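You operate a simulated robot arm through the tools that you are given. There is no shell and no other tool.

Carry out the task below with a simulated two-armed robot. There is one attempt and no reset: what you move stays moved.

Task
Switch the blue and orange meters off; put them in the PADS drawer.
Fine: shut the drawer. Where these are worked on the way, their far stop is far enough and under half their travel is too little: drawer marked PADS.
Where things are to end (x, y in the base frame): blue vibration meter within 60 mm of [70, -990]; orange clamp meter within 60 mm of [220, -1130].
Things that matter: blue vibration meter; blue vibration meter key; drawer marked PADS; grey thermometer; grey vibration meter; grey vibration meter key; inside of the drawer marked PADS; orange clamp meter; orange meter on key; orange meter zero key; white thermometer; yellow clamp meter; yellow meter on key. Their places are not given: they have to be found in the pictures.

Only the result counts: the job must be done as asked and must still hold three seconds after the hand-in. Knocking over, shifting, dropping, spilling or breaking anything else fails it.

Robot
Two 7-joint arms with fingered hands on one trunk that stands fixed in place. Base frame: the origin is at the foot of the trunk, x ahead of it, y to its left, z up. Units: mm, rad, N and s.
The left shoulder is at [30, 136, 1155], the right one opposite. Payload 5 kg a hand.
The TCP of each hand is the grasp point between the finger pads, 42 mm short of the fingertips. In the tool frame z runs along the fingers and y along their closing line. Largest opening 208 mm; the body of the gripper starts 119 mm behind the TCP. The gripper is a hand of 4 fingers: y runs from the thumb to the fingers, the wrist lies at [0, 0, -332] in the tool frame, and closing takes about 1.5 s.
Orientation is that of the tool frame in the base frame, as [roll, pitch, yaw] about the fixed x, y, z axes, in that order (R = Rz(yaw) Ry(pitch) Rx(roll)). With the fingers straight down and closing along the base's y, the tool's x points along the base's -x, its y along +y and its z along -z.

Tools
- The arms move only by the tool step_arm. It takes "left_plan", "right_plan" or both (then of equal length, played together; a hand with none holds still); each is a list that holds one entry, the list of rows, each a list of 7 numbers: the turn, a rotation vector about the tool's x, y, z in rad, then the shift along the tool's x, y, z in mm, then the gripper command, from -1 (fully open) to 1 (shut), values between in proportion. In form: [[[ax, ay, az, x, y, z, fingers], ...]]. A call has 1 to 20 rows; each row is the pose to reach, as a shift and turn from the pose commanded when the call began, along the tool's axes at that moment. A row lasts 0.2 s, in which the tool goes at most 50 mm and 0.15 rad; a call with a longer step from one row to the next is refused whole, and so is a gripper value outside its range. A pose out of reach is approached as far as the arm can. The call stops where the force on the tool passes 40 N (or 10 N more than at its start, if that is more) or the arm is blocked; 0.2 s more then pass. The fingers move at their own pace (about 72 mm/s each) and stop on an object; they squeeze with about 25 N. The grip force told is the motor's: it shows also when the fingers shut on nothing. Time passes only in rows, and 0.2 s behind the last, so rows that repeat a pose let the fingers close. The reply holds the time, the measured pose of the TCP, the force on the tool along the base axes, the opening and the grip force, in the units named above and with some noise, with the torque about the TCP (base axes, N m) and any sound that the robot's microphone picked up.
- Cameras (640 x 400 px; columns grow to the right, rows downward): "scene" is now at [24.1, 37.5, 1868.2]; the picture's right is [0.37, -0.93, -0.00], its down [-0.86, -0.35, -0.36] and it looks along [0.34, 0.14, -0.93] (base axes); focal length 214 px, centre (320, 200). "left" rides on the left gripper at [-101, 0, -145] in its tool frame; the picture's right is [0.00, -1.00, 0.00], its down [0.82, 0.00, -0.57] and it looks along [0.57, 0.00, 0.82] (tool axes); focal length 261 px, centre (320, 200). "right" rides on the right gripper at [101, 0, -145] in its tool frame; the picture's right is [0.00, 1.00, 0.00], its down [-0.82, 0.00, -0.57] and it looks along [-0.57, 0.00, 0.82] (tool axes); focal length 261 px, centre (320, 200).
- camera(camera): a new picture of that camera. It takes no simulated time.
- lift_body(by): slides the trunk up (or, below 0, down) by that many mm; the arms and the scene camera ride with it, the base frame stays. It gives what a move gives, with no picture.
- set_grasp(shape, hand): the hand has 4 fingers and takes this shape, open, in about a second: jaw (thumb against the fingers, like two jaws); tri (thumb and two fingers); tip (a fingertip pinch); poke (one finger out to press); point (the index stretched); flat (the hand flat); cup (the hand cupped); fist (a fist). The gripper value then closes the fingers along that shape, each until it touches; the sizes above hold for jaw. It gives what a move gives, with no picture.
- pan_tilt(pan, tilt): turns the head with the scene camera to pan (to the left, within 2.496 rad either way) and tilt (down, from -0.506 to 1.204), counted from straight ahead of the robot. It gives what a move gives.
- measure_at(camera, pixels): there is no depth. For up to 12 entries [column, row, z] of the newest picture of that camera ("zoom" is the newest enlarged one), the place [x, y] in the base frame at which the ray of that pixel passes the height z, good to about 2 mm, but the place of the scene camera against the robot may be out by one fixed shift of up to 25 mm in any direction. It takes no simulated time.
- inspect(camera, box): a new picture of the part [left, top, right, bottom] of that camera's present view, enlarged. It takes no simulated time.
- sign_off(): hands the job in; it is judged then, once.

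Unless the task says otherwise, let go and move clear before handing in.

The tools are called after "Request:" as a command line: name --argument value ..., lists and objects as JSON in quotes. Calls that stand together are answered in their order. step_arm: Moves the arms, as the interface text tells. Its arguments: {"type":"object","properties":{"left_plan":{"type":"array","items":{"type":"array","items":{"type":"array","items":{"type":"number"}}}},"right_plan":{"type":"array","items":{"type":"array","items":{"type":"array","items":{"type":"number"}}}}},"required":[]} The other tools are called the same way: lift_body (by) slides the trunk up or down; set_grasp (shape, hand) gives the hand a shape; pan_tilt (pan, tilt) turns the head that bears the scene camera; camera (camera) takes a picture; measure_at (camera, pixels) gives the place at which the rays of pixels pass given heights; inspect (camera, box) takes an enlarged picture of a part of a camera's view; sign_off () hands the job in.

At the start:

```text
t: 0.0
left_eef_pos: [682.8, -102.3, 1188.7]
left_orientation: [-3.141, -0.001, 3.141]
left_ft_force: [-1.3, 0.6, 0.6]
left_ft_torque: [0.01, -0.01, 0.01]
left_width: 207.7
left_finger_force: 0.0
left_shape: jaw
right_eef_pos: [468.0, -635.1, 1171.9]
right_orientation: [3.141, 0.001, -3.141]
right_ft_force: [-0.6, -0.5, 0.8]
right_ft_torque: [0.03, -0.03, 0.03]
right_width: 208.0
right_finger_force: 0.1
right_shape: jaw
trunk travel left (down, up): [-175.0, 315.0]
head pan, tilt: [0.382, 1.201]
```

scene: 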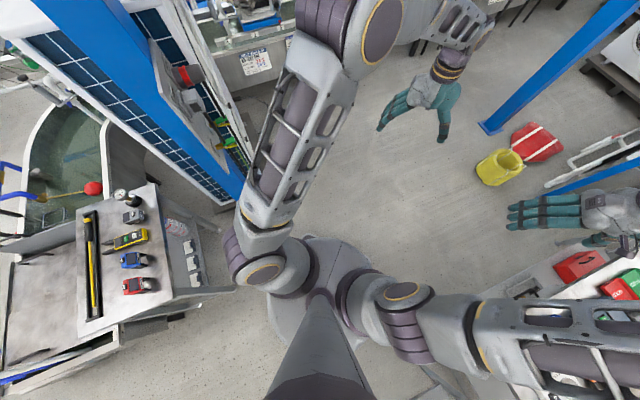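
right: 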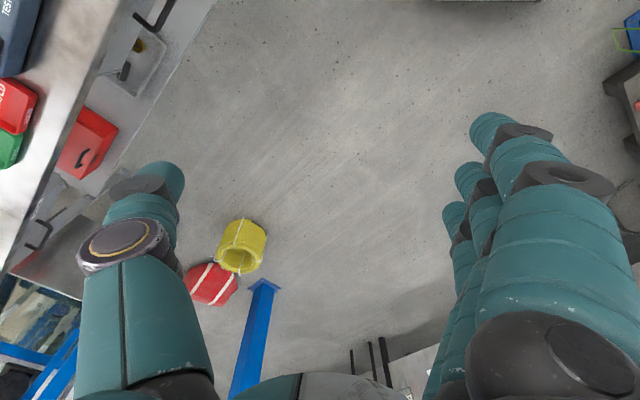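
left: 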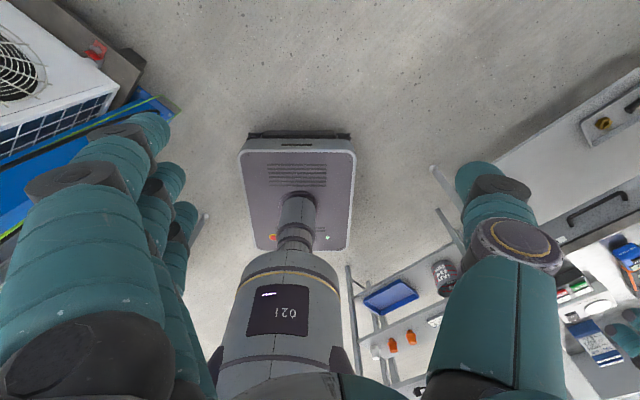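

The first pictures show a cart at the left (columns 80-200, rows 190-320) with small instruments, and a bench at the lower right (columns 520-640, rows 250-400). The target places lie at y of about -1000, so I turn the head to the right to look.

Request:
pan_tilt --pan -1.3 --tilt 0.9

```text
t: 1.7
left_eef_pos: [682.6, -101.5, 1189.6]
left_orientation: [-3.141, -0.001, -3.141]
left_ft_force: [0.0, -0.7, 0.5]
left_ft_torque: [0.0, 0.03, 0.03]
left_width: 207.9
left_finger_force: 0.1
left_shape: jaw
right_eef_pos: [466.3, -635.7, 1173.4]
right_orientation: [3.141, 0.002, -3.141]
right_ft_force: [0.2, 0.0, -0.1]
right_ft_torque: [-0.01, 0.0, -0.05]
right_width: 207.6
right_finger_force: 0.1
right_shape: jaw
trunk travel left (down, up): [-175.0, 315.0]
head pan, tilt: [-1.3, 0.901]
```

The head has turned to pan -1.3; I take a new scene picture to see the bench on the right.

Request:
camera --camera "scene"

```text
taken
```

scene: 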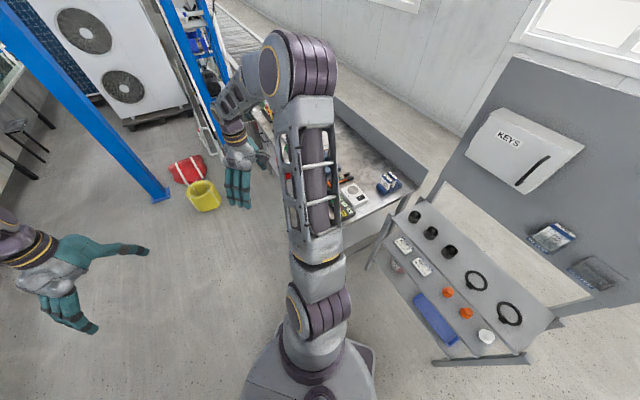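

The right arm hides most of the bench (columns 250-430, rows 100-240). I enlarge this part and also look along the other directions.

Request:
inspect --camera "scene" --box '[240, 80, 440, 260]'

Request:
inspect --camera "scene" --box '[360, 160, 600, 380]'

Request:
measure_at --camera "scene" --pixels '[[360, 190, 900], [385, 185, 900], [450, 250, 900], [400, 210, 900], [470, 310, 800]]'

```text
2.22 times, centred on (340, 170) of scene
```

zoom: 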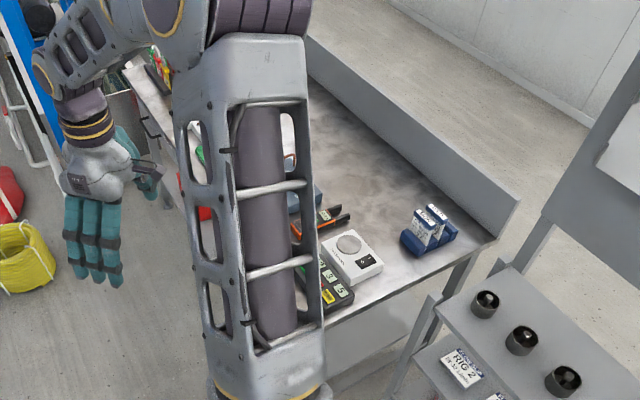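

```text
1.82 times, centred on (480, 270) of scene
```

zoom: 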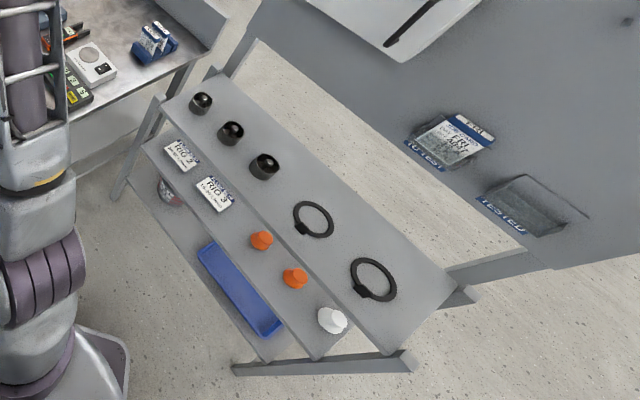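

```text
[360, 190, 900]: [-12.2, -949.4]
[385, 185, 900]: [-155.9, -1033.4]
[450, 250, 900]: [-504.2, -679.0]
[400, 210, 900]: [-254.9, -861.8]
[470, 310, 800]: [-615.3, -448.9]
```

The right bench (zoom, columns 290-500) holds a white dial instrument, a green/black meter and blue labelled blocks, with the arm hiding the rest. I turn the right hand to face the bench and bring it nearer the base so that its camera looks along -y.

Request:
step_arm --right_plan '[[[0, 0, 0.15, 30, 0, -10, -1], [0, 0, 0.3, 60, 0, -20, -1], [0, 0, 0.45, 90, 0, -30, -1], [0, 0, 0.6, 120, 0, -40, -1], [0, 0, 0.75, 150, 0, -50, -1], [0, 0, 0.9, 180, 0, -60, -1], [0, 0, 1.05, 210, 0, -70, -1], [0, 0, 1.2, 240, 0, -80, -1], [0, 0, 1.35, 270, 0, -90, -1], [0, 0, 1.5, 300, 0, -100, -1], [0, 0, 1.57, 320, 0, -100, -1]]]'

Request:
camera --camera "right"

Request:
camera --camera "scene"

```text
t: 4.1
left_eef_pos: [682.9, -102.1, 1189.4]
left_orientation: [3.141, -0.001, 3.142]
left_ft_force: [0.6, -0.8, -0.1]
left_ft_torque: [-0.01, -0.04, 0.0]
left_width: 207.6
left_finger_force: 0.1
left_shape: jaw
right_eef_pos: [148.4, -635.9, 1273.8]
right_orientation: [3.141, -0.003, 1.569]
right_ft_force: [1.1, 0.0, 0.0]
right_ft_torque: [0.0, 0.0, -0.03]
right_width: 207.8
right_finger_force: 0.0
right_shape: jaw
trunk travel left (down, up): [-175.0, 315.0]
head pan, tilt: [-1.3, 0.901]
```

```text
taken
```

right: 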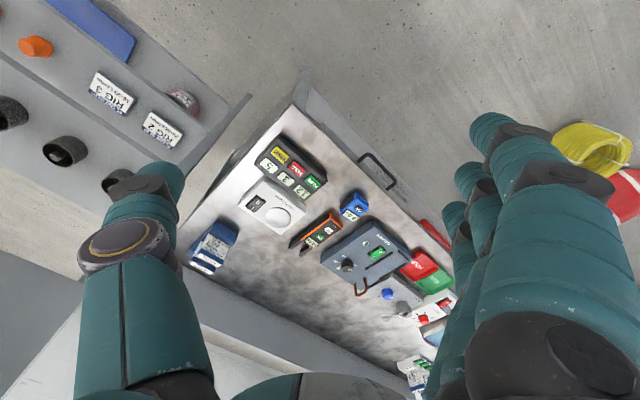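

```text
taken
```

scene: 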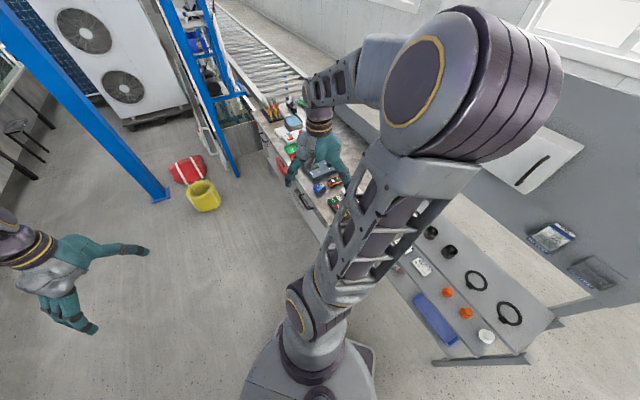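

The right camera now sees the bench: blue meter near (353,207), an orange one near (320,230), yellow/grey clamp at (290,165), and a drawer handle near (378,170). I enlarge these.

Request:
inspect --camera "right" --box '[180, 100, 340, 290]'

Request:
inspect --camera "right" --box '[300, 130, 480, 260]'

Request:
inspect --camera "right" --box '[340, 240, 480, 400]'

```text
2.11 times, centred on (260, 195) of right
```

zoom: 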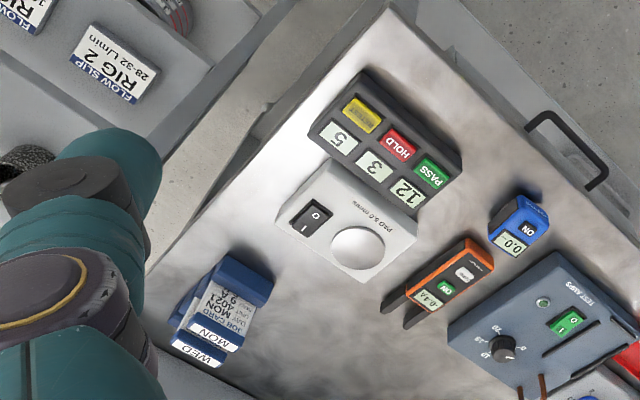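

```text
3.08 times, centred on (390, 195) of right
```

zoom: 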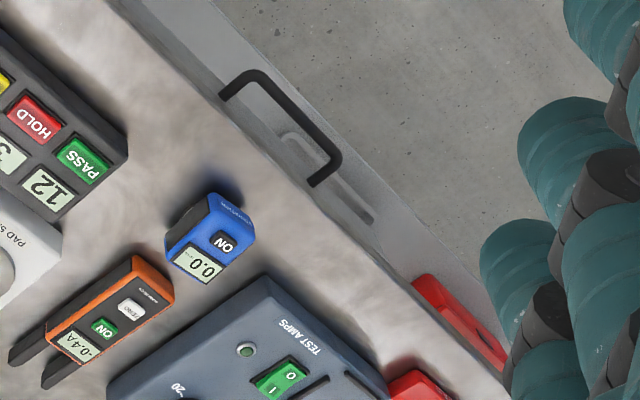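

```text
2.50 times, centred on (410, 320) of right
```

zoom: 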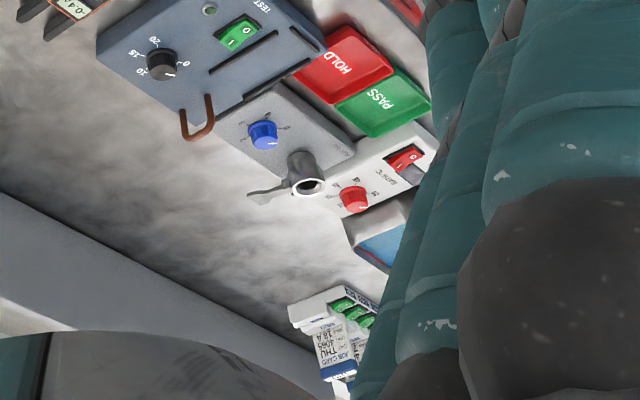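

The blue meter (zoom 2 at (215,240)) and the orange one (105,315) both show live displays with ON keys. I measure a few points at assumed heights to locate the bench.

Request:
measure_at --camera "right" --pixels '[[353, 207, 900], [320, 230, 900], [353, 207, 800], [320, 230, 800], [290, 170, 900], [378, 172, 850], [300, 95, 900], [215, 245, 900], [450, 250, 900], [270, 205, 900]]'

Request:
measure_at --camera "scene" --pixels '[[319, 189, 900], [334, 182, 900], [319, 189, 800], [334, 182, 800], [306, 200, 850]]'

Request:
inspect --camera "scene" --box '[250, 80, 410, 240]'

```text
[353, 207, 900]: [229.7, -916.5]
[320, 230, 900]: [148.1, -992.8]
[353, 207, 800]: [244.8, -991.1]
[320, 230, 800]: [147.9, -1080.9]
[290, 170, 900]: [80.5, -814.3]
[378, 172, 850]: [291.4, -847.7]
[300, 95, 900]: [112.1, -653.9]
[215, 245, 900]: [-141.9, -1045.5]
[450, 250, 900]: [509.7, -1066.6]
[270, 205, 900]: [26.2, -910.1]
```

```text
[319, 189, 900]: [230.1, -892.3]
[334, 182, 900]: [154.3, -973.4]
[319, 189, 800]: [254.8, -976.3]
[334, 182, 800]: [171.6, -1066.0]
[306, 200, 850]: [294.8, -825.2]
```

```text
2.50 times, centred on (330, 160) of scene
```

zoom: 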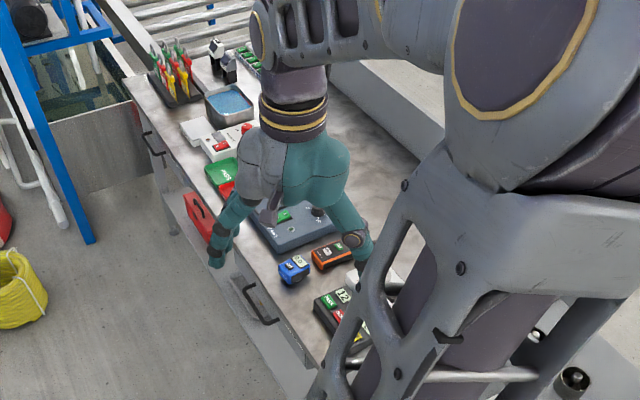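

Both cameras agree that the bench runs diagonally, with the blue meter near [230,-916] and the orange near [150,-990] if the bench top is about z 900. Before acting I check the left cart, which showed similar instruments in the first picture.

Request:
pan_tilt --pan 1.0 --tilt 0.9

Request:
camera --camera "scene"

```text
t: 6.2
left_eef_pos: [684.5, -101.0, 1190.3]
left_orientation: [-3.141, -0.001, -3.14]
left_ft_force: [0.0, 0.3, 0.0]
left_ft_torque: [-0.01, 0.01, -0.04]
left_width: 207.6
left_finger_force: 0.0
left_shape: jaw
right_eef_pos: [149.7, -636.0, 1274.6]
right_orientation: [-3.14, 0.001, 1.572]
right_ft_force: [-1.1, 0.3, 0.4]
right_ft_torque: [0.02, 0.03, 0.0]
right_width: 207.9
right_finger_force: 0.1
right_shape: jaw
trunk travel left (down, up): [-175.0, 315.0]
head pan, tilt: [1.0, 0.901]
```

```text
taken
```

scene: 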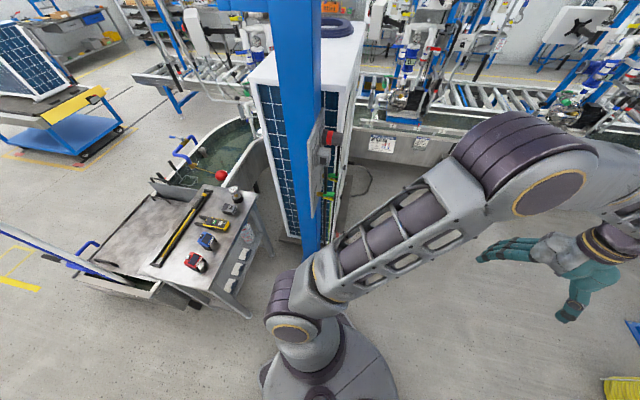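

The left cart (columns 110-260, rows 185-310) holds four small instruments, red at (196,262), blue at (208,242), yellow at (213,224) and grey at (231,209). I enlarge it.

Request:
inspect --camera "scene" --box '[170, 180, 270, 280]'

Request:
inspect --camera "scene" --box '[90, 180, 290, 330]'

Request:
measure_at --camera "scene" --pixels '[[196, 262, 900], [208, 242, 900], [213, 224, 900], [231, 209, 900]]'

```text
4.00 times, centred on (220, 230) of scene
```

zoom: 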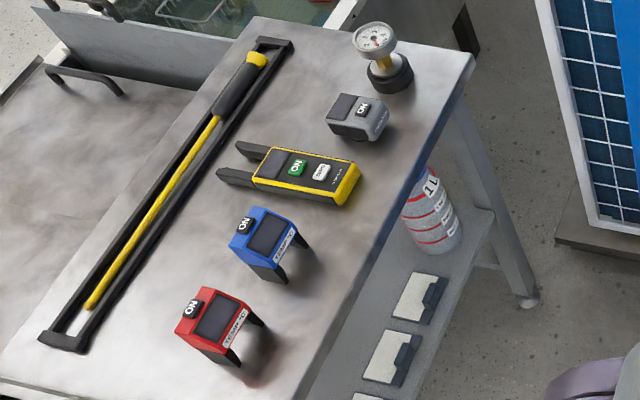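

```text
2.67 times, centred on (190, 255) of scene
```

zoom: 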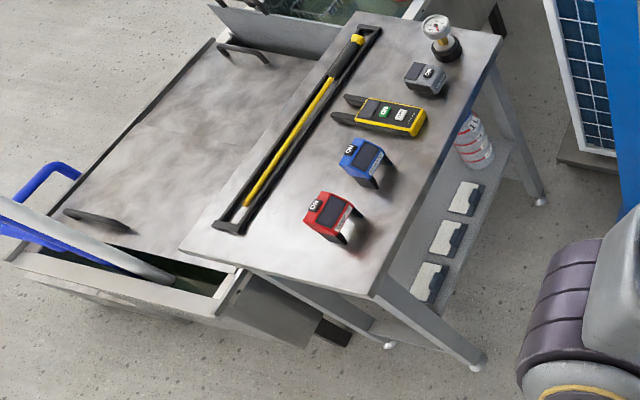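

```text
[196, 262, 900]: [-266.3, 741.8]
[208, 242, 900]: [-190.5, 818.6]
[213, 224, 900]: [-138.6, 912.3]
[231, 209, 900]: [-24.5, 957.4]
```

The left cart's instruments all show dark displays (yellow clamp, grey vibration, a blue and a red thermometer), so the blue and orange meters to be worked are the live ones on the right bench. I turn the head back and bring the right hand closer to that bench for a second view to fix its height.

Request:
pan_tilt --pan -1.2 --tilt 0.9

Request:
step_arm --right_plan '[[[0, 0, 0, -40, 10, 0, -1], [0, 0, 0, -80, 20, 0, -1], [0, 0, 0, -120, 40, 0, -1]]]'

Request:
camera --camera "right"

Request:
camera --camera "scene"

```text
t: 8.3
left_eef_pos: [683.9, -101.8, 1188.8]
left_orientation: [3.14, -0.001, -3.141]
left_ft_force: [0.4, 0.6, 0.1]
left_ft_torque: [-0.01, 0.0, 0.01]
left_width: 207.8
left_finger_force: 0.1
left_shape: jaw
right_eef_pos: [149.4, -634.7, 1273.4]
right_orientation: [3.141, 0.002, 1.573]
right_ft_force: [-0.1, 0.4, 0.3]
right_ft_torque: [0.03, -0.01, -0.01]
right_width: 207.6
right_finger_force: 0.2
right_shape: jaw
trunk travel left (down, up): [-175.0, 315.0]
head pan, tilt: [-1.201, 0.901]
```

```text
t: 9.1
left_eef_pos: [685.9, -104.3, 1187.8]
left_orientation: [3.14, -0.002, 3.14]
left_ft_force: [1.1, -1.6, -0.9]
left_ft_torque: [0.17, 0.15, 0.02]
left_width: 208.0
left_finger_force: 0.1
left_shape: jaw
right_eef_pos: [190.9, -757.2, 1270.7]
right_orientation: [-3.14, -0.001, 1.572]
right_ft_force: [0.7, -1.4, -0.8]
right_ft_torque: [0.19, 0.17, 0.0]
right_width: 208.0
right_finger_force: 0.1
right_shape: jaw
trunk travel left (down, up): [-175.0, 315.0]
head pan, tilt: [-1.201, 0.901]
```

```text
taken
```

right: 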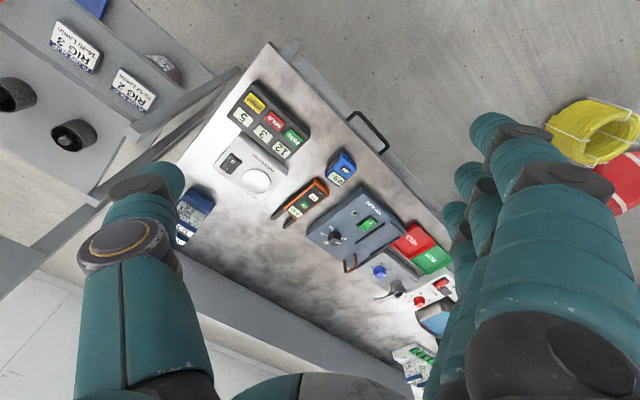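

```text
taken
```

scene: 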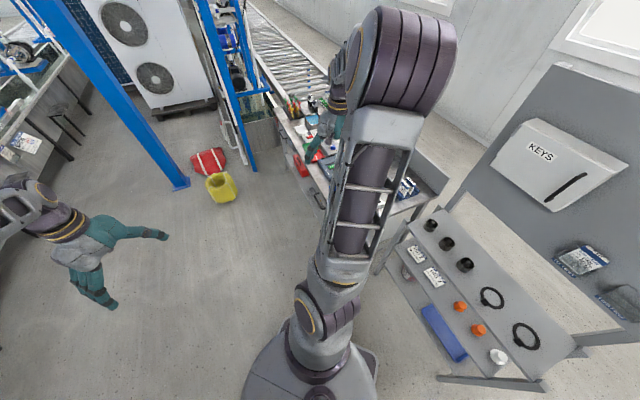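

The second view shows the blue meter at (340,165) and the orange at (303,200). I enlarge to get exact pixels for triangulation.

Request:
inspect --camera "right" --box '[200, 60, 360, 240]'

Request:
inspect --camera "right" --box '[260, 90, 420, 220]'

```text
2.22 times, centred on (280, 150) of right
```

zoom: 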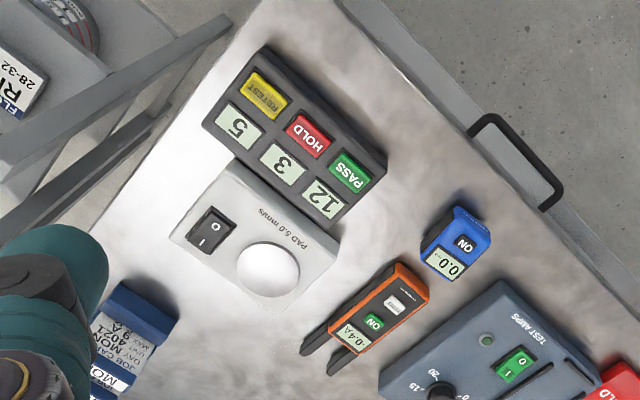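

```text
3.08 times, centred on (340, 155) of right
```

zoom: 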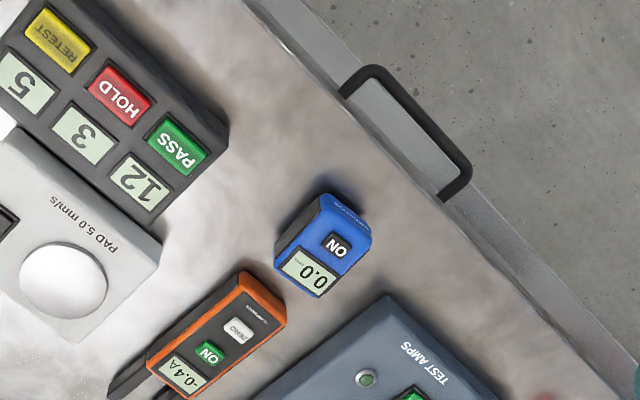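

Triangulating, the blue key is near [253,-954,857] and the orange ON key near [148,-1069,842], so the bench top is about 810. Now I look for the drawer labels in the scene view around (310,190).

Request:
inspect --camera "scene" --box '[270, 100, 400, 260]'

Request:
inspect --camera "scene" --box '[280, 140, 350, 220]'

```text
2.50 times, centred on (335, 180) of scene
```

zoom: 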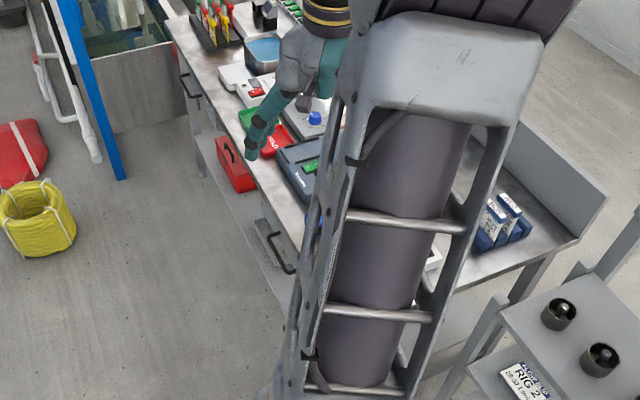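

```text
5.00 times, centred on (315, 180) of scene
```

zoom: 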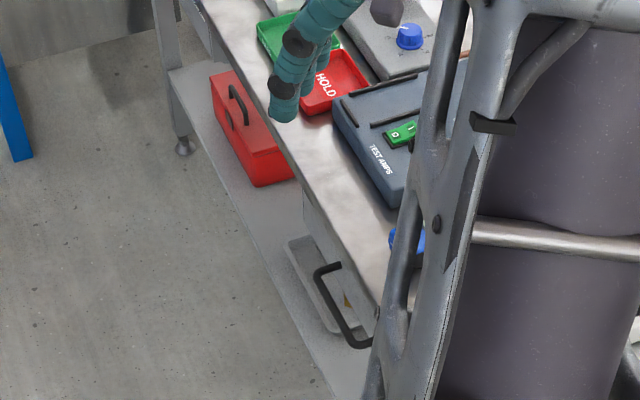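

The drawer nose with a black handle shows at zoom (340,300), but its label is not legible from above. I check where the blue post and the yellow bucket stand before bringing the left hand over for a look at the drawer front.

Request:
measure_at --camera "scene" --pixels '[[180, 186, 0], [100, 80, 1000], [255, 170, 0], [220, 190, 100], [210, 160, 100], [120, 100, 800]]'

Request:
step_arm --left_plan '[[[0, 0, -0.1, 10, -25, 10, -1], [0, 0, -0.2, 20, -50, 20, -1], [0, 0, -0.3, 30, -75, 30, -1], [0, 0, -0.4, 40, -100, 40, -1], [0, 0, -0.5, 50, -125, 50, -1], [0, 0, -0.6, 60, -150, 60, -1], [0, 0, -0.7, 70, -175, 70, -1], [0, 0, -0.785, 80, -200, 80, -1]]]'

Request:
camera --camera "left"

```text
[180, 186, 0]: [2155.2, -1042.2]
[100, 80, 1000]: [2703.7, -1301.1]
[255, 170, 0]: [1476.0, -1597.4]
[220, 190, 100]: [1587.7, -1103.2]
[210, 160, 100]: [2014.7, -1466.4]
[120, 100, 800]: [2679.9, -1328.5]
```

```text
t: 10.9
left_eef_pos: [603.6, -302.7, 1109.1]
left_orientation: [-3.141, 0.001, -2.354]
left_ft_force: [-0.7, 0.6, 0.5]
left_ft_torque: [0.05, 0.0, -0.01]
left_width: 208.1
left_finger_force: 0.1
left_shape: jaw
right_eef_pos: [188.6, -757.1, 1270.4]
right_orientation: [-3.141, -0.001, 1.573]
right_ft_force: [0.5, -2.0, -1.1]
right_ft_torque: [0.08, -0.04, 0.02]
right_width: 207.6
right_finger_force: 0.0
right_shape: jaw
trunk travel left (down, up): [-175.0, 315.0]
head pan, tilt: [-1.201, 0.901]
```

```text
taken
```

left: 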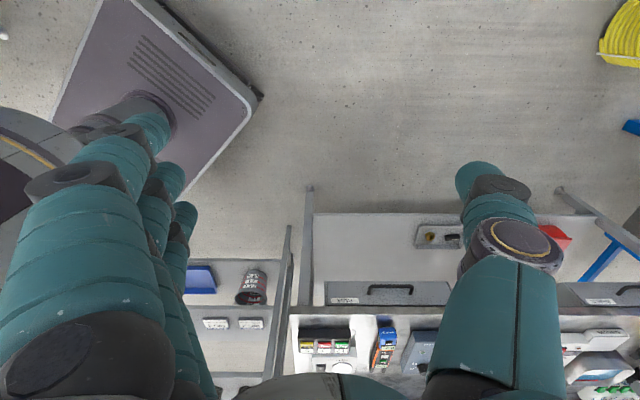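

The left camera shows the drawer front with a label near (345,300) and a second drawer at (600,300), plus some switch box on the lower shelf at (437,237). I enlarge the labels.

Request:
inspect --camera "left" --box '[310, 270, 450, 370]'

Request:
inspect --camera "left" --box '[540, 270, 640, 330]'

Request:
inspect --camera "left" --box '[290, 200, 480, 320]'

```text
4.00 times, centred on (380, 320) of left
```

zoom: 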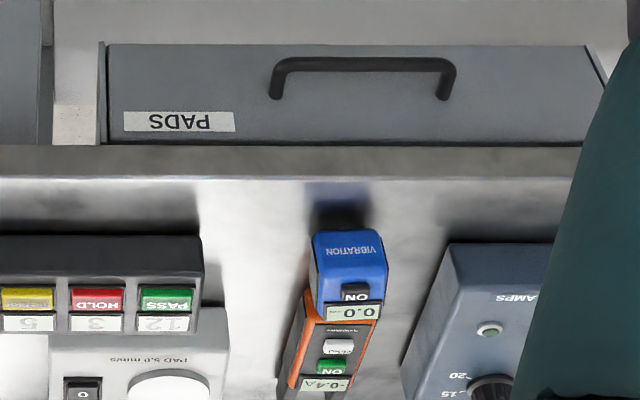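

```text
6.40 times, centred on (590, 300) of left
```

zoom: 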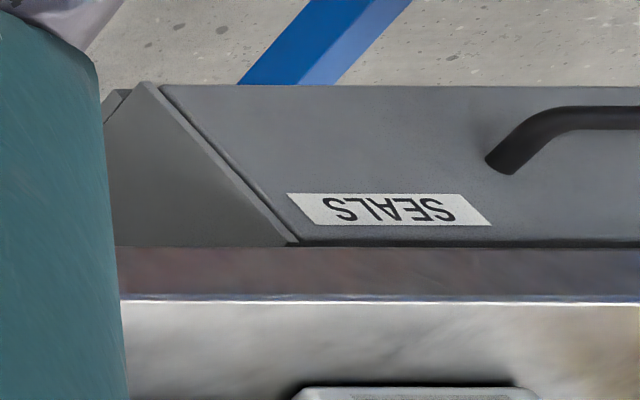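

```text
3.33 times, centred on (385, 260) of left
```

zoom: 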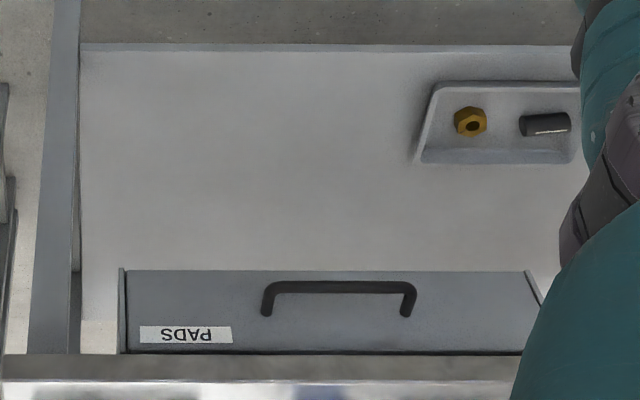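

The left camera confirms it: the drawer under the blue meter reads PADS (zoom 1 at (180,121)), and the other is SEALS. The handle triangulates to about [290,-862] – [383,-947] at z≈715, bench normal about [0.71,0.71]. Next I shape the right hand for pressing and look at where its finger sits.

Request:
set_grasp --hand "right" --shape "poke"

Request:
camera --camera "right"

Request:
camera --camera "left"

Request:
camera --camera "scene"

```text
t: 11.8
left_eef_pos: [604.2, -301.5, 1110.5]
left_orientation: [-3.141, 0.001, -2.355]
left_ft_force: [-0.8, 0.0, -0.3]
left_ft_torque: [0.01, -0.01, 0.03]
left_width: 207.7
left_finger_force: 0.1
left_shape: jaw
right_eef_pos: [190.5, -756.2, 1272.4]
right_orientation: [-3.141, 0.0, 1.569]
right_ft_force: [-0.1, 0.4, -0.2]
right_ft_torque: [0.0, 0.0, -0.01]
right_width: 0.0
right_finger_force: 0.1
right_shape: poke
trunk travel left (down, up): [-175.0, 315.0]
head pan, tilt: [-1.201, 0.901]
```

```text
taken
```

right: 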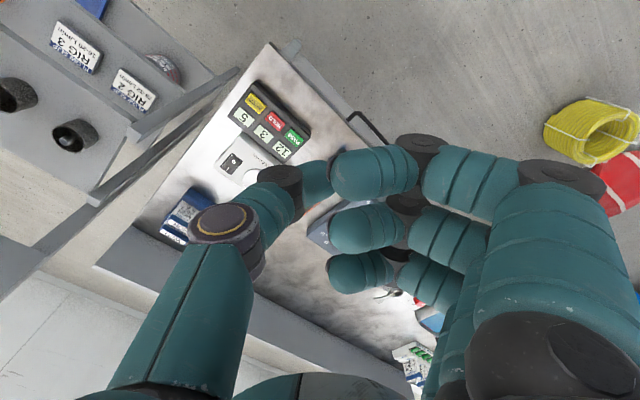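

```text
taken
```

left: 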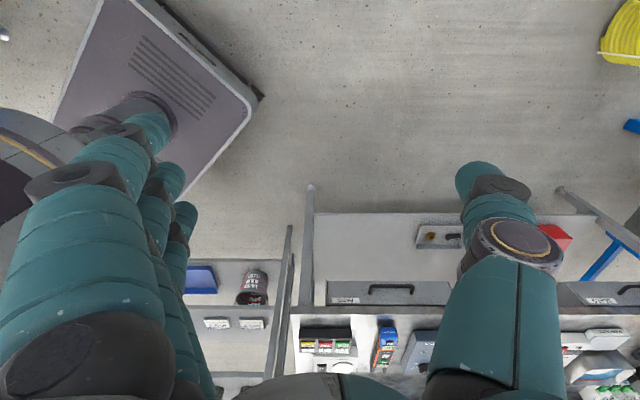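

```text
taken
```

scene: 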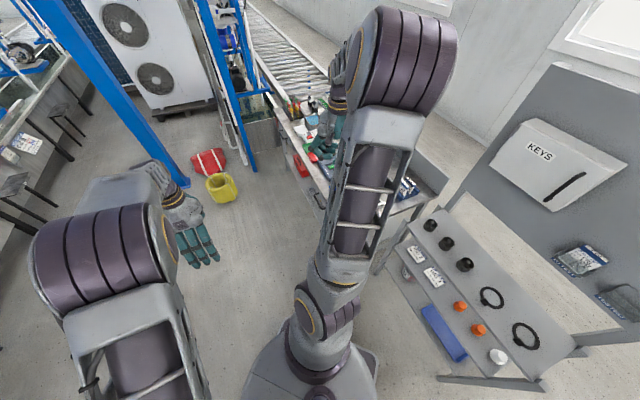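

In the poke shape the right hand's fingers have curled in (right camera, columns 300-600, rows 130-330). I enlarge to see which fingertip leads.

Request:
inspect --camera "right" --box '[180, 100, 480, 320]'

Request:
inspect --camera "scene" --box '[280, 70, 380, 210]'

```text
1.82 times, centred on (330, 210) of right
```

zoom: 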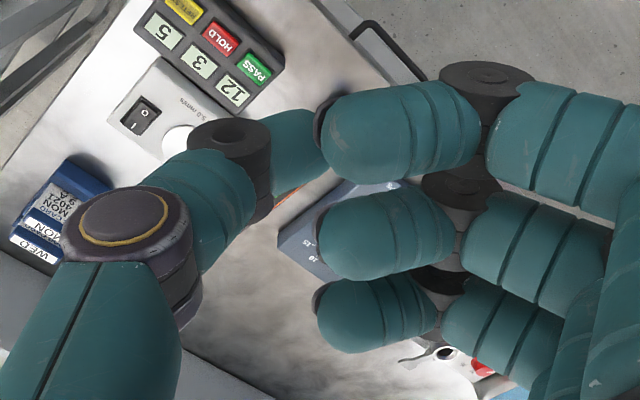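

```text
2.86 times, centred on (330, 140) of scene
```

zoom: 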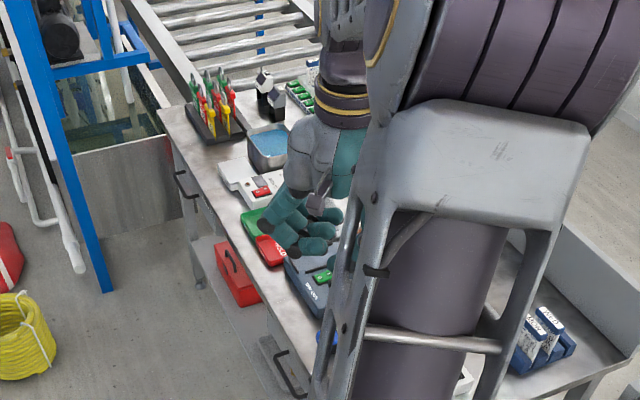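

The fingers look half-way through the shape change. I let a second pass with the gripper value at -1 and look again.

Request:
step_arm --right_plan '[[[0, 0, 0, 0, 0, 0, -1], [0, 0, 0, 0, 0, 0, -1], [0, 0, 0, 0, 0, 0, -1], [0, 0, 0, 0, 0, 0, -1]]]'

Request:
camera --camera "right"

```text
t: 12.8
left_eef_pos: [603.4, -302.1, 1111.0]
left_orientation: [3.142, -0.001, -2.357]
left_ft_force: [-0.2, 0.8, -0.4]
left_ft_torque: [0.0, 0.03, 0.01]
left_width: 208.2
left_finger_force: 0.0
left_shape: jaw
right_eef_pos: [189.5, -756.9, 1272.0]
right_orientation: [3.141, -0.001, 1.571]
right_ft_force: [-0.4, -0.6, 0.5]
right_ft_torque: [-0.03, 0.03, 0.0]
right_width: 0.1
right_finger_force: 0.1
right_shape: poke
trunk travel left (down, up): [-175.0, 315.0]
head pan, tilt: [-1.201, 0.901]
```

```text
taken
```

right: 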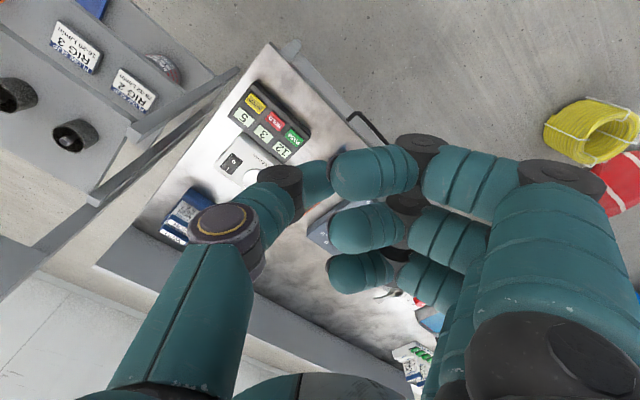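

The shape has settled with all fingers curled. I try the "point" shape instead, where the index should be stretched.

Request:
set_grasp --hand "right" --shape "point"

Request:
camera --camera "right"

Request:
inspect --camera "scene" --box '[280, 70, 380, 210]'

```text
t: 13.7
left_eef_pos: [604.3, -300.8, 1111.0]
left_orientation: [3.14, -0.001, -2.355]
left_ft_force: [-0.4, 0.4, 1.5]
left_ft_torque: [-0.02, 0.02, -0.01]
left_width: 207.9
left_finger_force: 0.0
left_shape: jaw
right_eef_pos: [189.4, -754.7, 1271.9]
right_orientation: [3.14, 0.001, 1.57]
right_ft_force: [-0.3, -0.8, 0.2]
right_ft_torque: [0.02, 0.03, -0.03]
right_width: 201.6
right_finger_force: 0.1
right_shape: point
trunk travel left (down, up): [-175.0, 315.0]
head pan, tilt: [-1.201, 0.901]
```

```text
taken
```

right: 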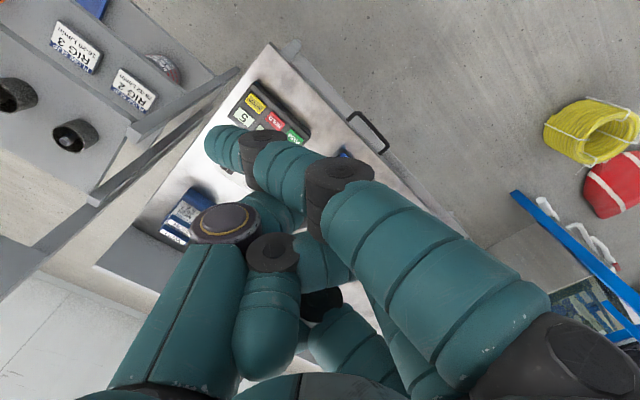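

```text
2.86 times, centred on (330, 140) of scene
```

zoom: 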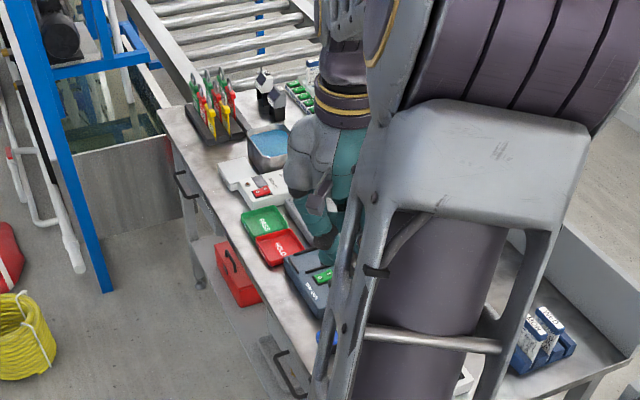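

In "point" the index runs across the palm with its tip at about (215,140). To see the finger shapes side-on, I tilt the left hand so its camera looks flatter toward the bench, and put the right hand back to poke.

Request:
set_grasp --hand "right" --shape "poke"

Request:
step_arm --left_plan '[[[0, 0.125, 0, 0, 0, 0, -1], [0, 0.25, 0, 0, 0, 0, -1], [0, 0.375, 0, 0, 0, 0, -1], [0, 0.5, 0, 0, 0, 0, -1], [0, 0.6, 0, 0, 0, 0, -1]]]'

Request:
camera --camera "left"

```text
t: 14.6
left_eef_pos: [603.6, -302.0, 1110.5]
left_orientation: [-3.14, -0.001, -2.356]
left_ft_force: [-0.2, 0.1, -0.2]
left_ft_torque: [0.01, -0.02, -0.04]
left_width: 207.6
left_finger_force: 0.1
left_shape: jaw
right_eef_pos: [189.6, -755.7, 1273.2]
right_orientation: [3.141, 0.0, 1.571]
right_ft_force: [0.0, 0.0, 0.9]
right_ft_torque: [0.02, -0.03, -0.02]
right_width: 0.0
right_finger_force: 0.1
right_shape: poke
trunk travel left (down, up): [-175.0, 315.0]
head pan, tilt: [-1.201, 0.901]
```

```text
t: 15.8
left_eef_pos: [604.1, -303.0, 1110.7]
left_orientation: [3.141, -0.603, -2.359]
left_ft_force: [-0.1, -0.6, -0.7]
left_ft_torque: [0.09, -0.05, -0.01]
left_width: 207.6
left_finger_force: 0.2
left_shape: jaw
right_eef_pos: [190.7, -755.3, 1273.2]
right_orientation: [3.141, 0.001, 1.572]
right_ft_force: [0.8, 0.6, -0.7]
right_ft_torque: [-0.05, 0.1, 0.0]
right_width: 0.0
right_finger_force: 0.0
right_shape: poke
trunk travel left (down, up): [-175.0, 315.0]
head pan, tilt: [-1.201, 0.901]
```

```text
taken
```

left: 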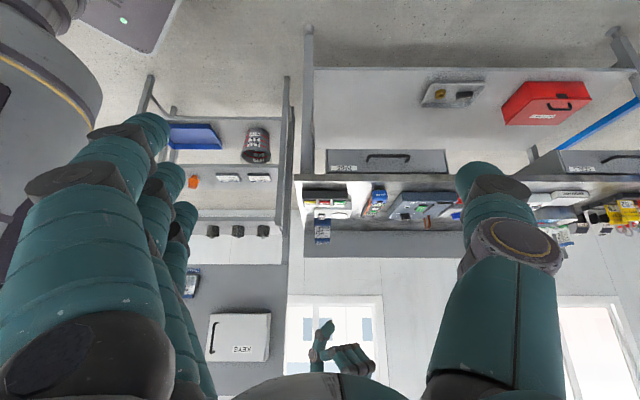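

The right hand is now visible upside down at (340,345) in the left view. I enlarge it to read the finger shape.

Request:
inspect --camera "left" --box '[290, 300, 400, 390]'

Request:
inspect --camera "left" --box '[290, 120, 470, 260]'

```text
4.44 times, centred on (345, 345) of left
```

zoom: 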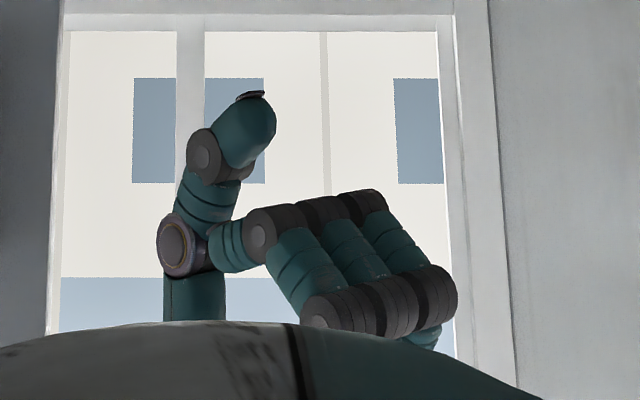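

```text
2.86 times, centred on (380, 190) of left
```

zoom: 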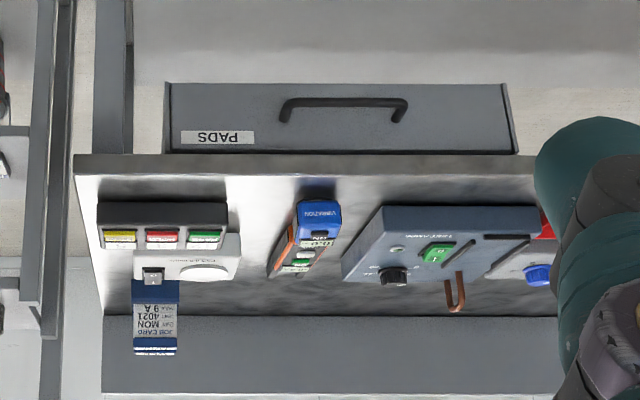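

The left view shows that in poke it is the thumb that sticks out, its tip about 42 mm ahead of the TCP on the tool axis, with the other fingers curled some 60 mm back. I move the tip to about 60 mm above the blue ON key at [253,-954].

Request:
step_arm --right_plan '[[[0, 0, 0, -20, 6, 31, -1], [0, 0, 0, -40, 12, 62, -1], [0, 0, 0, -60, 18, 93, -1], [0, 0, 0, -80, 25, 124, -1], [0, 0, 0, -100, 31, 155, -1], [0, 0, 0, -120, 38, 186, -1], [0, 0, 0, -140, 44, 217, -1], [0, 0, 0, -160, 50, 248, -1], [0, 0, 0, -180, 56, 280, -1], [0, 0, 0, -199, 62, 312, -1], [0, 0, 0, -199, 62, 312, -1]]]'

Request:
camera --camera "right"

Request:
camera --camera "left"

```text
t: 18.2
left_eef_pos: [602.5, -301.3, 1111.5]
left_orientation: [-3.14, -0.6, -2.356]
left_ft_force: [0.8, 0.4, -0.1]
left_ft_torque: [-0.06, 0.02, 0.05]
left_width: 207.7
left_finger_force: 0.0
left_shape: jaw
right_eef_pos: [249.9, -957.7, 963.3]
right_orientation: [-3.141, 0.002, 1.571]
right_ft_force: [0.0, 0.7, -0.3]
right_ft_torque: [-0.09, -0.01, 0.0]
right_width: 0.0
right_finger_force: 0.1
right_shape: poke
trunk travel left (down, up): [-175.0, 315.0]
head pan, tilt: [-1.201, 0.901]
```

```text
taken
```

right: 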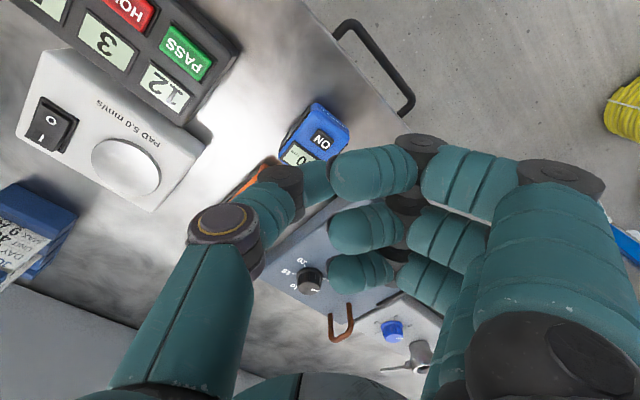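

```text
taken
```

left: 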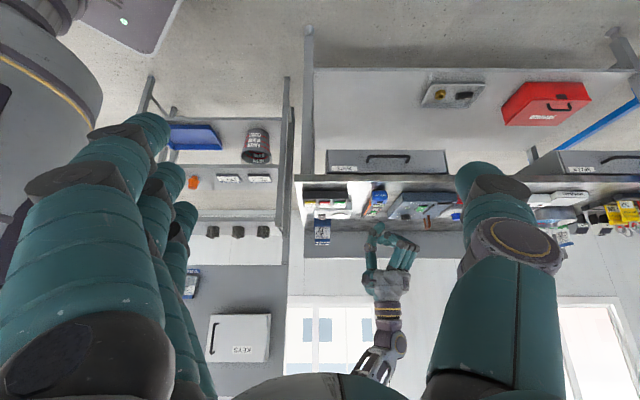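

The blue ON key is at (322,140) in the right view, which at z 857 puts it at about [252,-957], right beneath the tip. I enlarge the left view to check the thumb tip against the meter.

Request:
inspect --camera "left" --box '[340, 170, 440, 260]'

Request:
inspect --camera "right" --box '[240, 80, 400, 200]'

```text
4.44 times, centred on (390, 215) of left
```

zoom: 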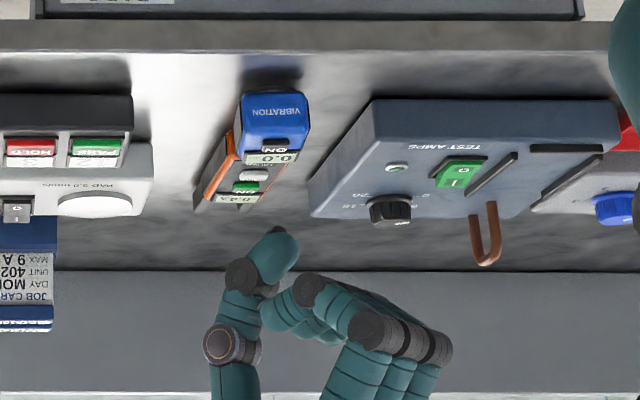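

```text
3.33 times, centred on (320, 140) of right
```

zoom: 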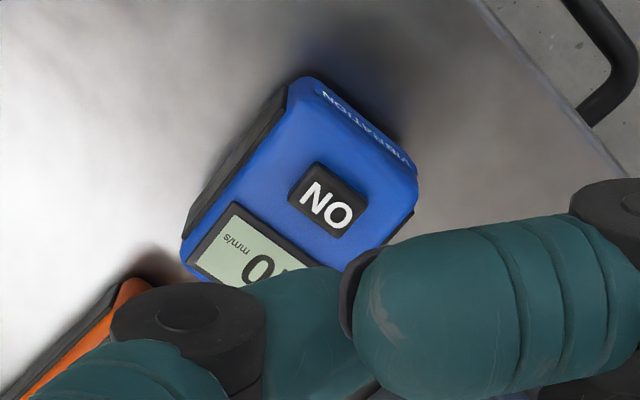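

The tip (left zoom (280,235)) sits over the blue meter and matches the key position within a few millimetres. I descend most of the gap and check the force.

Request:
step_arm --right_plan '[[[0, 0, 0, 0, 2, 15, -1], [0, 0, 0, 0, 2, 30, -1], [0, 0, 0, 0, 2, 42, -1], [0, 0, 0, 0, 2, 52, -1], [0, 0, 0, 0, 2, 52, -1]]]'

Request:
inspect --camera "right" --box '[240, 80, 400, 200]'

Request:
inspect --camera "left" --box '[340, 170, 440, 260]'

```text
t: 19.4
left_eef_pos: [604.1, -302.6, 1108.7]
left_orientation: [3.14, -0.6, -2.355]
left_ft_force: [-0.5, 0.4, -0.7]
left_ft_torque: [0.0, -0.04, -0.02]
left_width: 207.8
left_finger_force: 0.1
left_shape: jaw
right_eef_pos: [252.1, -953.7, 907.8]
right_orientation: [-3.14, 0.001, 1.57]
right_ft_force: [-0.1, 0.2, -0.2]
right_ft_torque: [-0.03, 0.02, -0.01]
right_width: 0.0
right_finger_force: 0.0
right_shape: poke
trunk travel left (down, up): [-175.0, 315.0]
head pan, tilt: [-1.201, 0.901]
```

```text
3.33 times, centred on (320, 140) of right
```

zoom: 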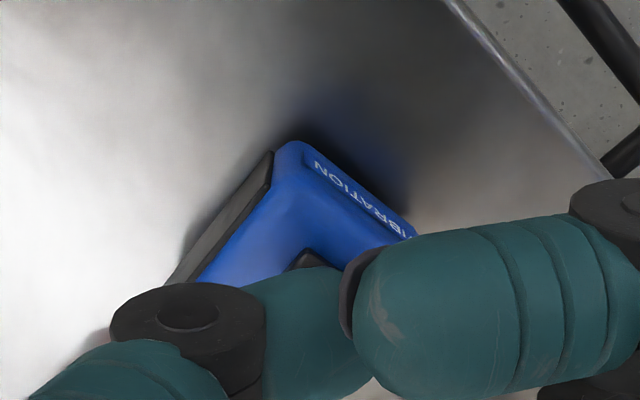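

```text
4.44 times, centred on (390, 215) of left
```

zoom: 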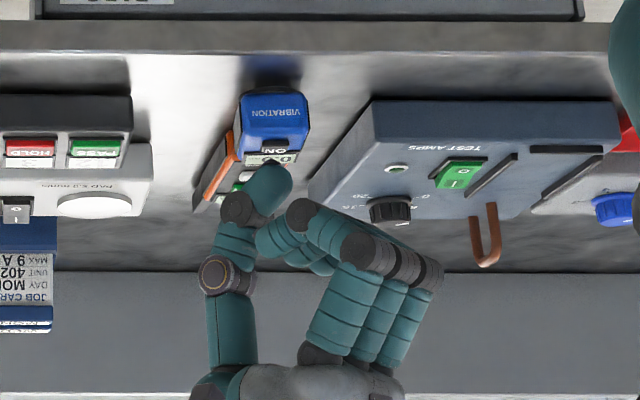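

The tip is about 9 mm above the key and lined up to within a few millimetres (left zoom tip (265,165), key (270,150)). I press down slowly.

Request:
step_arm --right_plan '[[[0, 0, 0, -1, 2, 5, -1], [0, 0, 0, -1, 2, 8, -1], [0, 0, 0, -1, 2, 10, -1], [0, 0, 0, -1, 2, 12, -1]]]'

Request:
inspect --camera "left" --box '[340, 170, 440, 260]'

```text
t: 20.4
left_eef_pos: [604.1, -302.6, 1110.4]
left_orientation: [3.141, -0.601, -2.357]
left_ft_force: [0.1, 0.0, 0.4]
left_ft_torque: [0.0, -0.04, 0.01]
left_width: 208.1
left_finger_force: 0.1
left_shape: jaw
right_eef_pos: [252.8, -955.4, 896.9]
right_orientation: [3.141, -0.001, 1.571]
right_ft_force: [-0.3, -0.1, -0.1]
right_ft_torque: [-0.01, 0.0, 0.0]
right_width: 0.0
right_finger_force: 0.1
right_shape: poke
trunk travel left (down, up): [-175.0, 315.0]
head pan, tilt: [-1.201, 0.901]
```

```text
4.44 times, centred on (390, 215) of left
```

zoom: 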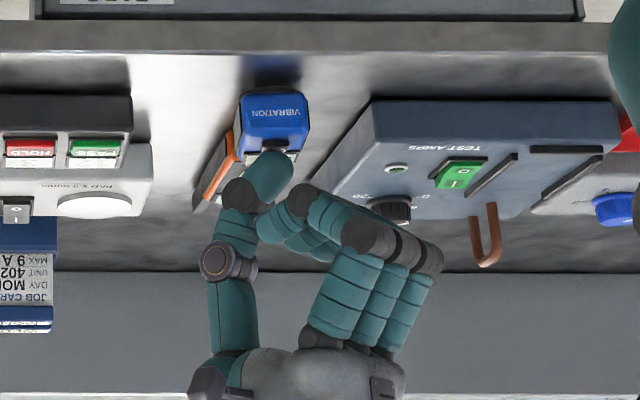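

There is no contact yet with the tip at about z 855, and it covers the key in the left view. I go on down in 2 mm steps.

Request:
step_arm --right_plan '[[[0, 0, 0, 0, 0, 2, -1], [0, 0, 0, 0, 0, 4, -1], [0, 0, 0, 0, 0, 6, -1]]]'

Request:
inspect --camera "left" --box '[340, 170, 440, 260]'

```text
t: 21.2
left_eef_pos: [604.2, -301.1, 1109.5]
left_orientation: [-3.141, -0.602, -2.354]
left_ft_force: [-0.2, -1.0, 0.2]
left_ft_torque: [-0.01, -0.02, 0.03]
left_width: 207.9
left_finger_force: 0.0
left_shape: jaw
right_eef_pos: [252.8, -955.6, 892.2]
right_orientation: [-3.141, 0.0, 1.572]
right_ft_force: [-0.2, 0.4, 4.4]
right_ft_torque: [0.0, 0.01, 0.02]
right_width: 0.2
right_finger_force: 0.0
right_shape: poke
trunk travel left (down, up): [-175.0, 315.0]
head pan, tilt: [-1.201, 0.901]
heard: click
```

```text
4.44 times, centred on (390, 215) of left
```

zoom: 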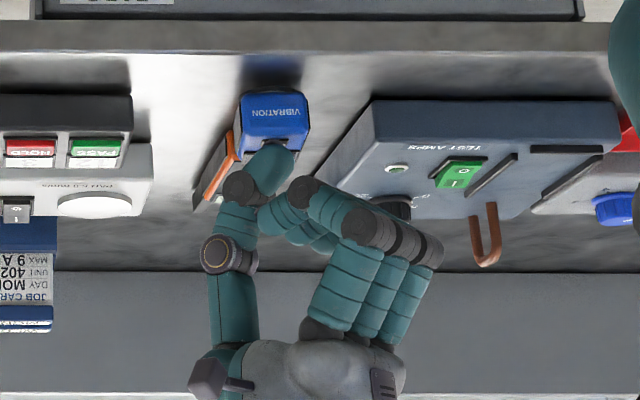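

A click was heard with 4.4 N upward, so the key was pressed once. I lift straight off and check the display.

Request:
step_arm --right_plan '[[[0, 0, 0, 0, 0, -10, -1], [0, 0, 0, 0, 0, -40, -1], [0, 0, 0, 0, 0, -80, -1], [0, 0, 0, 0, 0, -120, -1]]]'

Request:
inspect --camera "right" --box '[240, 80, 400, 200]'

Request:
inspect --camera "left" --box '[340, 170, 440, 260]'

Request:
camera --camera "right"

```text
t: 22.2
left_eef_pos: [603.5, -300.5, 1110.9]
left_orientation: [-3.139, -0.602, -2.358]
left_ft_force: [-0.3, 0.9, 0.8]
left_ft_torque: [-0.07, -0.03, 0.04]
left_width: 208.0
left_finger_force: 0.0
left_shape: jaw
right_eef_pos: [253.0, -954.3, 1013.1]
right_orientation: [-3.141, -0.001, 1.573]
right_ft_force: [-0.2, 1.0, 0.2]
right_ft_torque: [-0.17, -0.06, -0.01]
right_width: 0.0
right_finger_force: 0.0
right_shape: poke
trunk travel left (down, up): [-175.0, 315.0]
head pan, tilt: [-1.201, 0.901]
```

```text
3.33 times, centred on (320, 140) of right
```

zoom: 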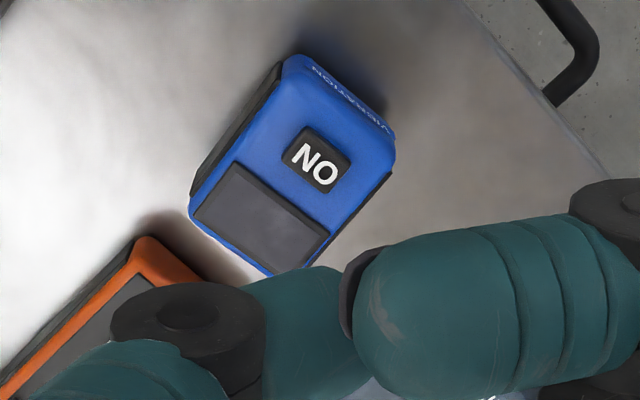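

```text
4.44 times, centred on (390, 215) of left
```

zoom: 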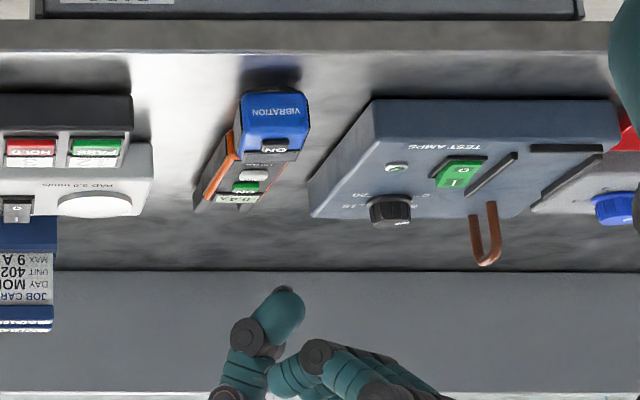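

```text
taken
```

right: 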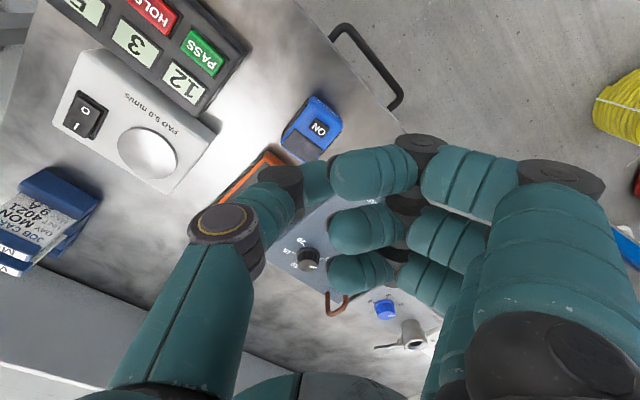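

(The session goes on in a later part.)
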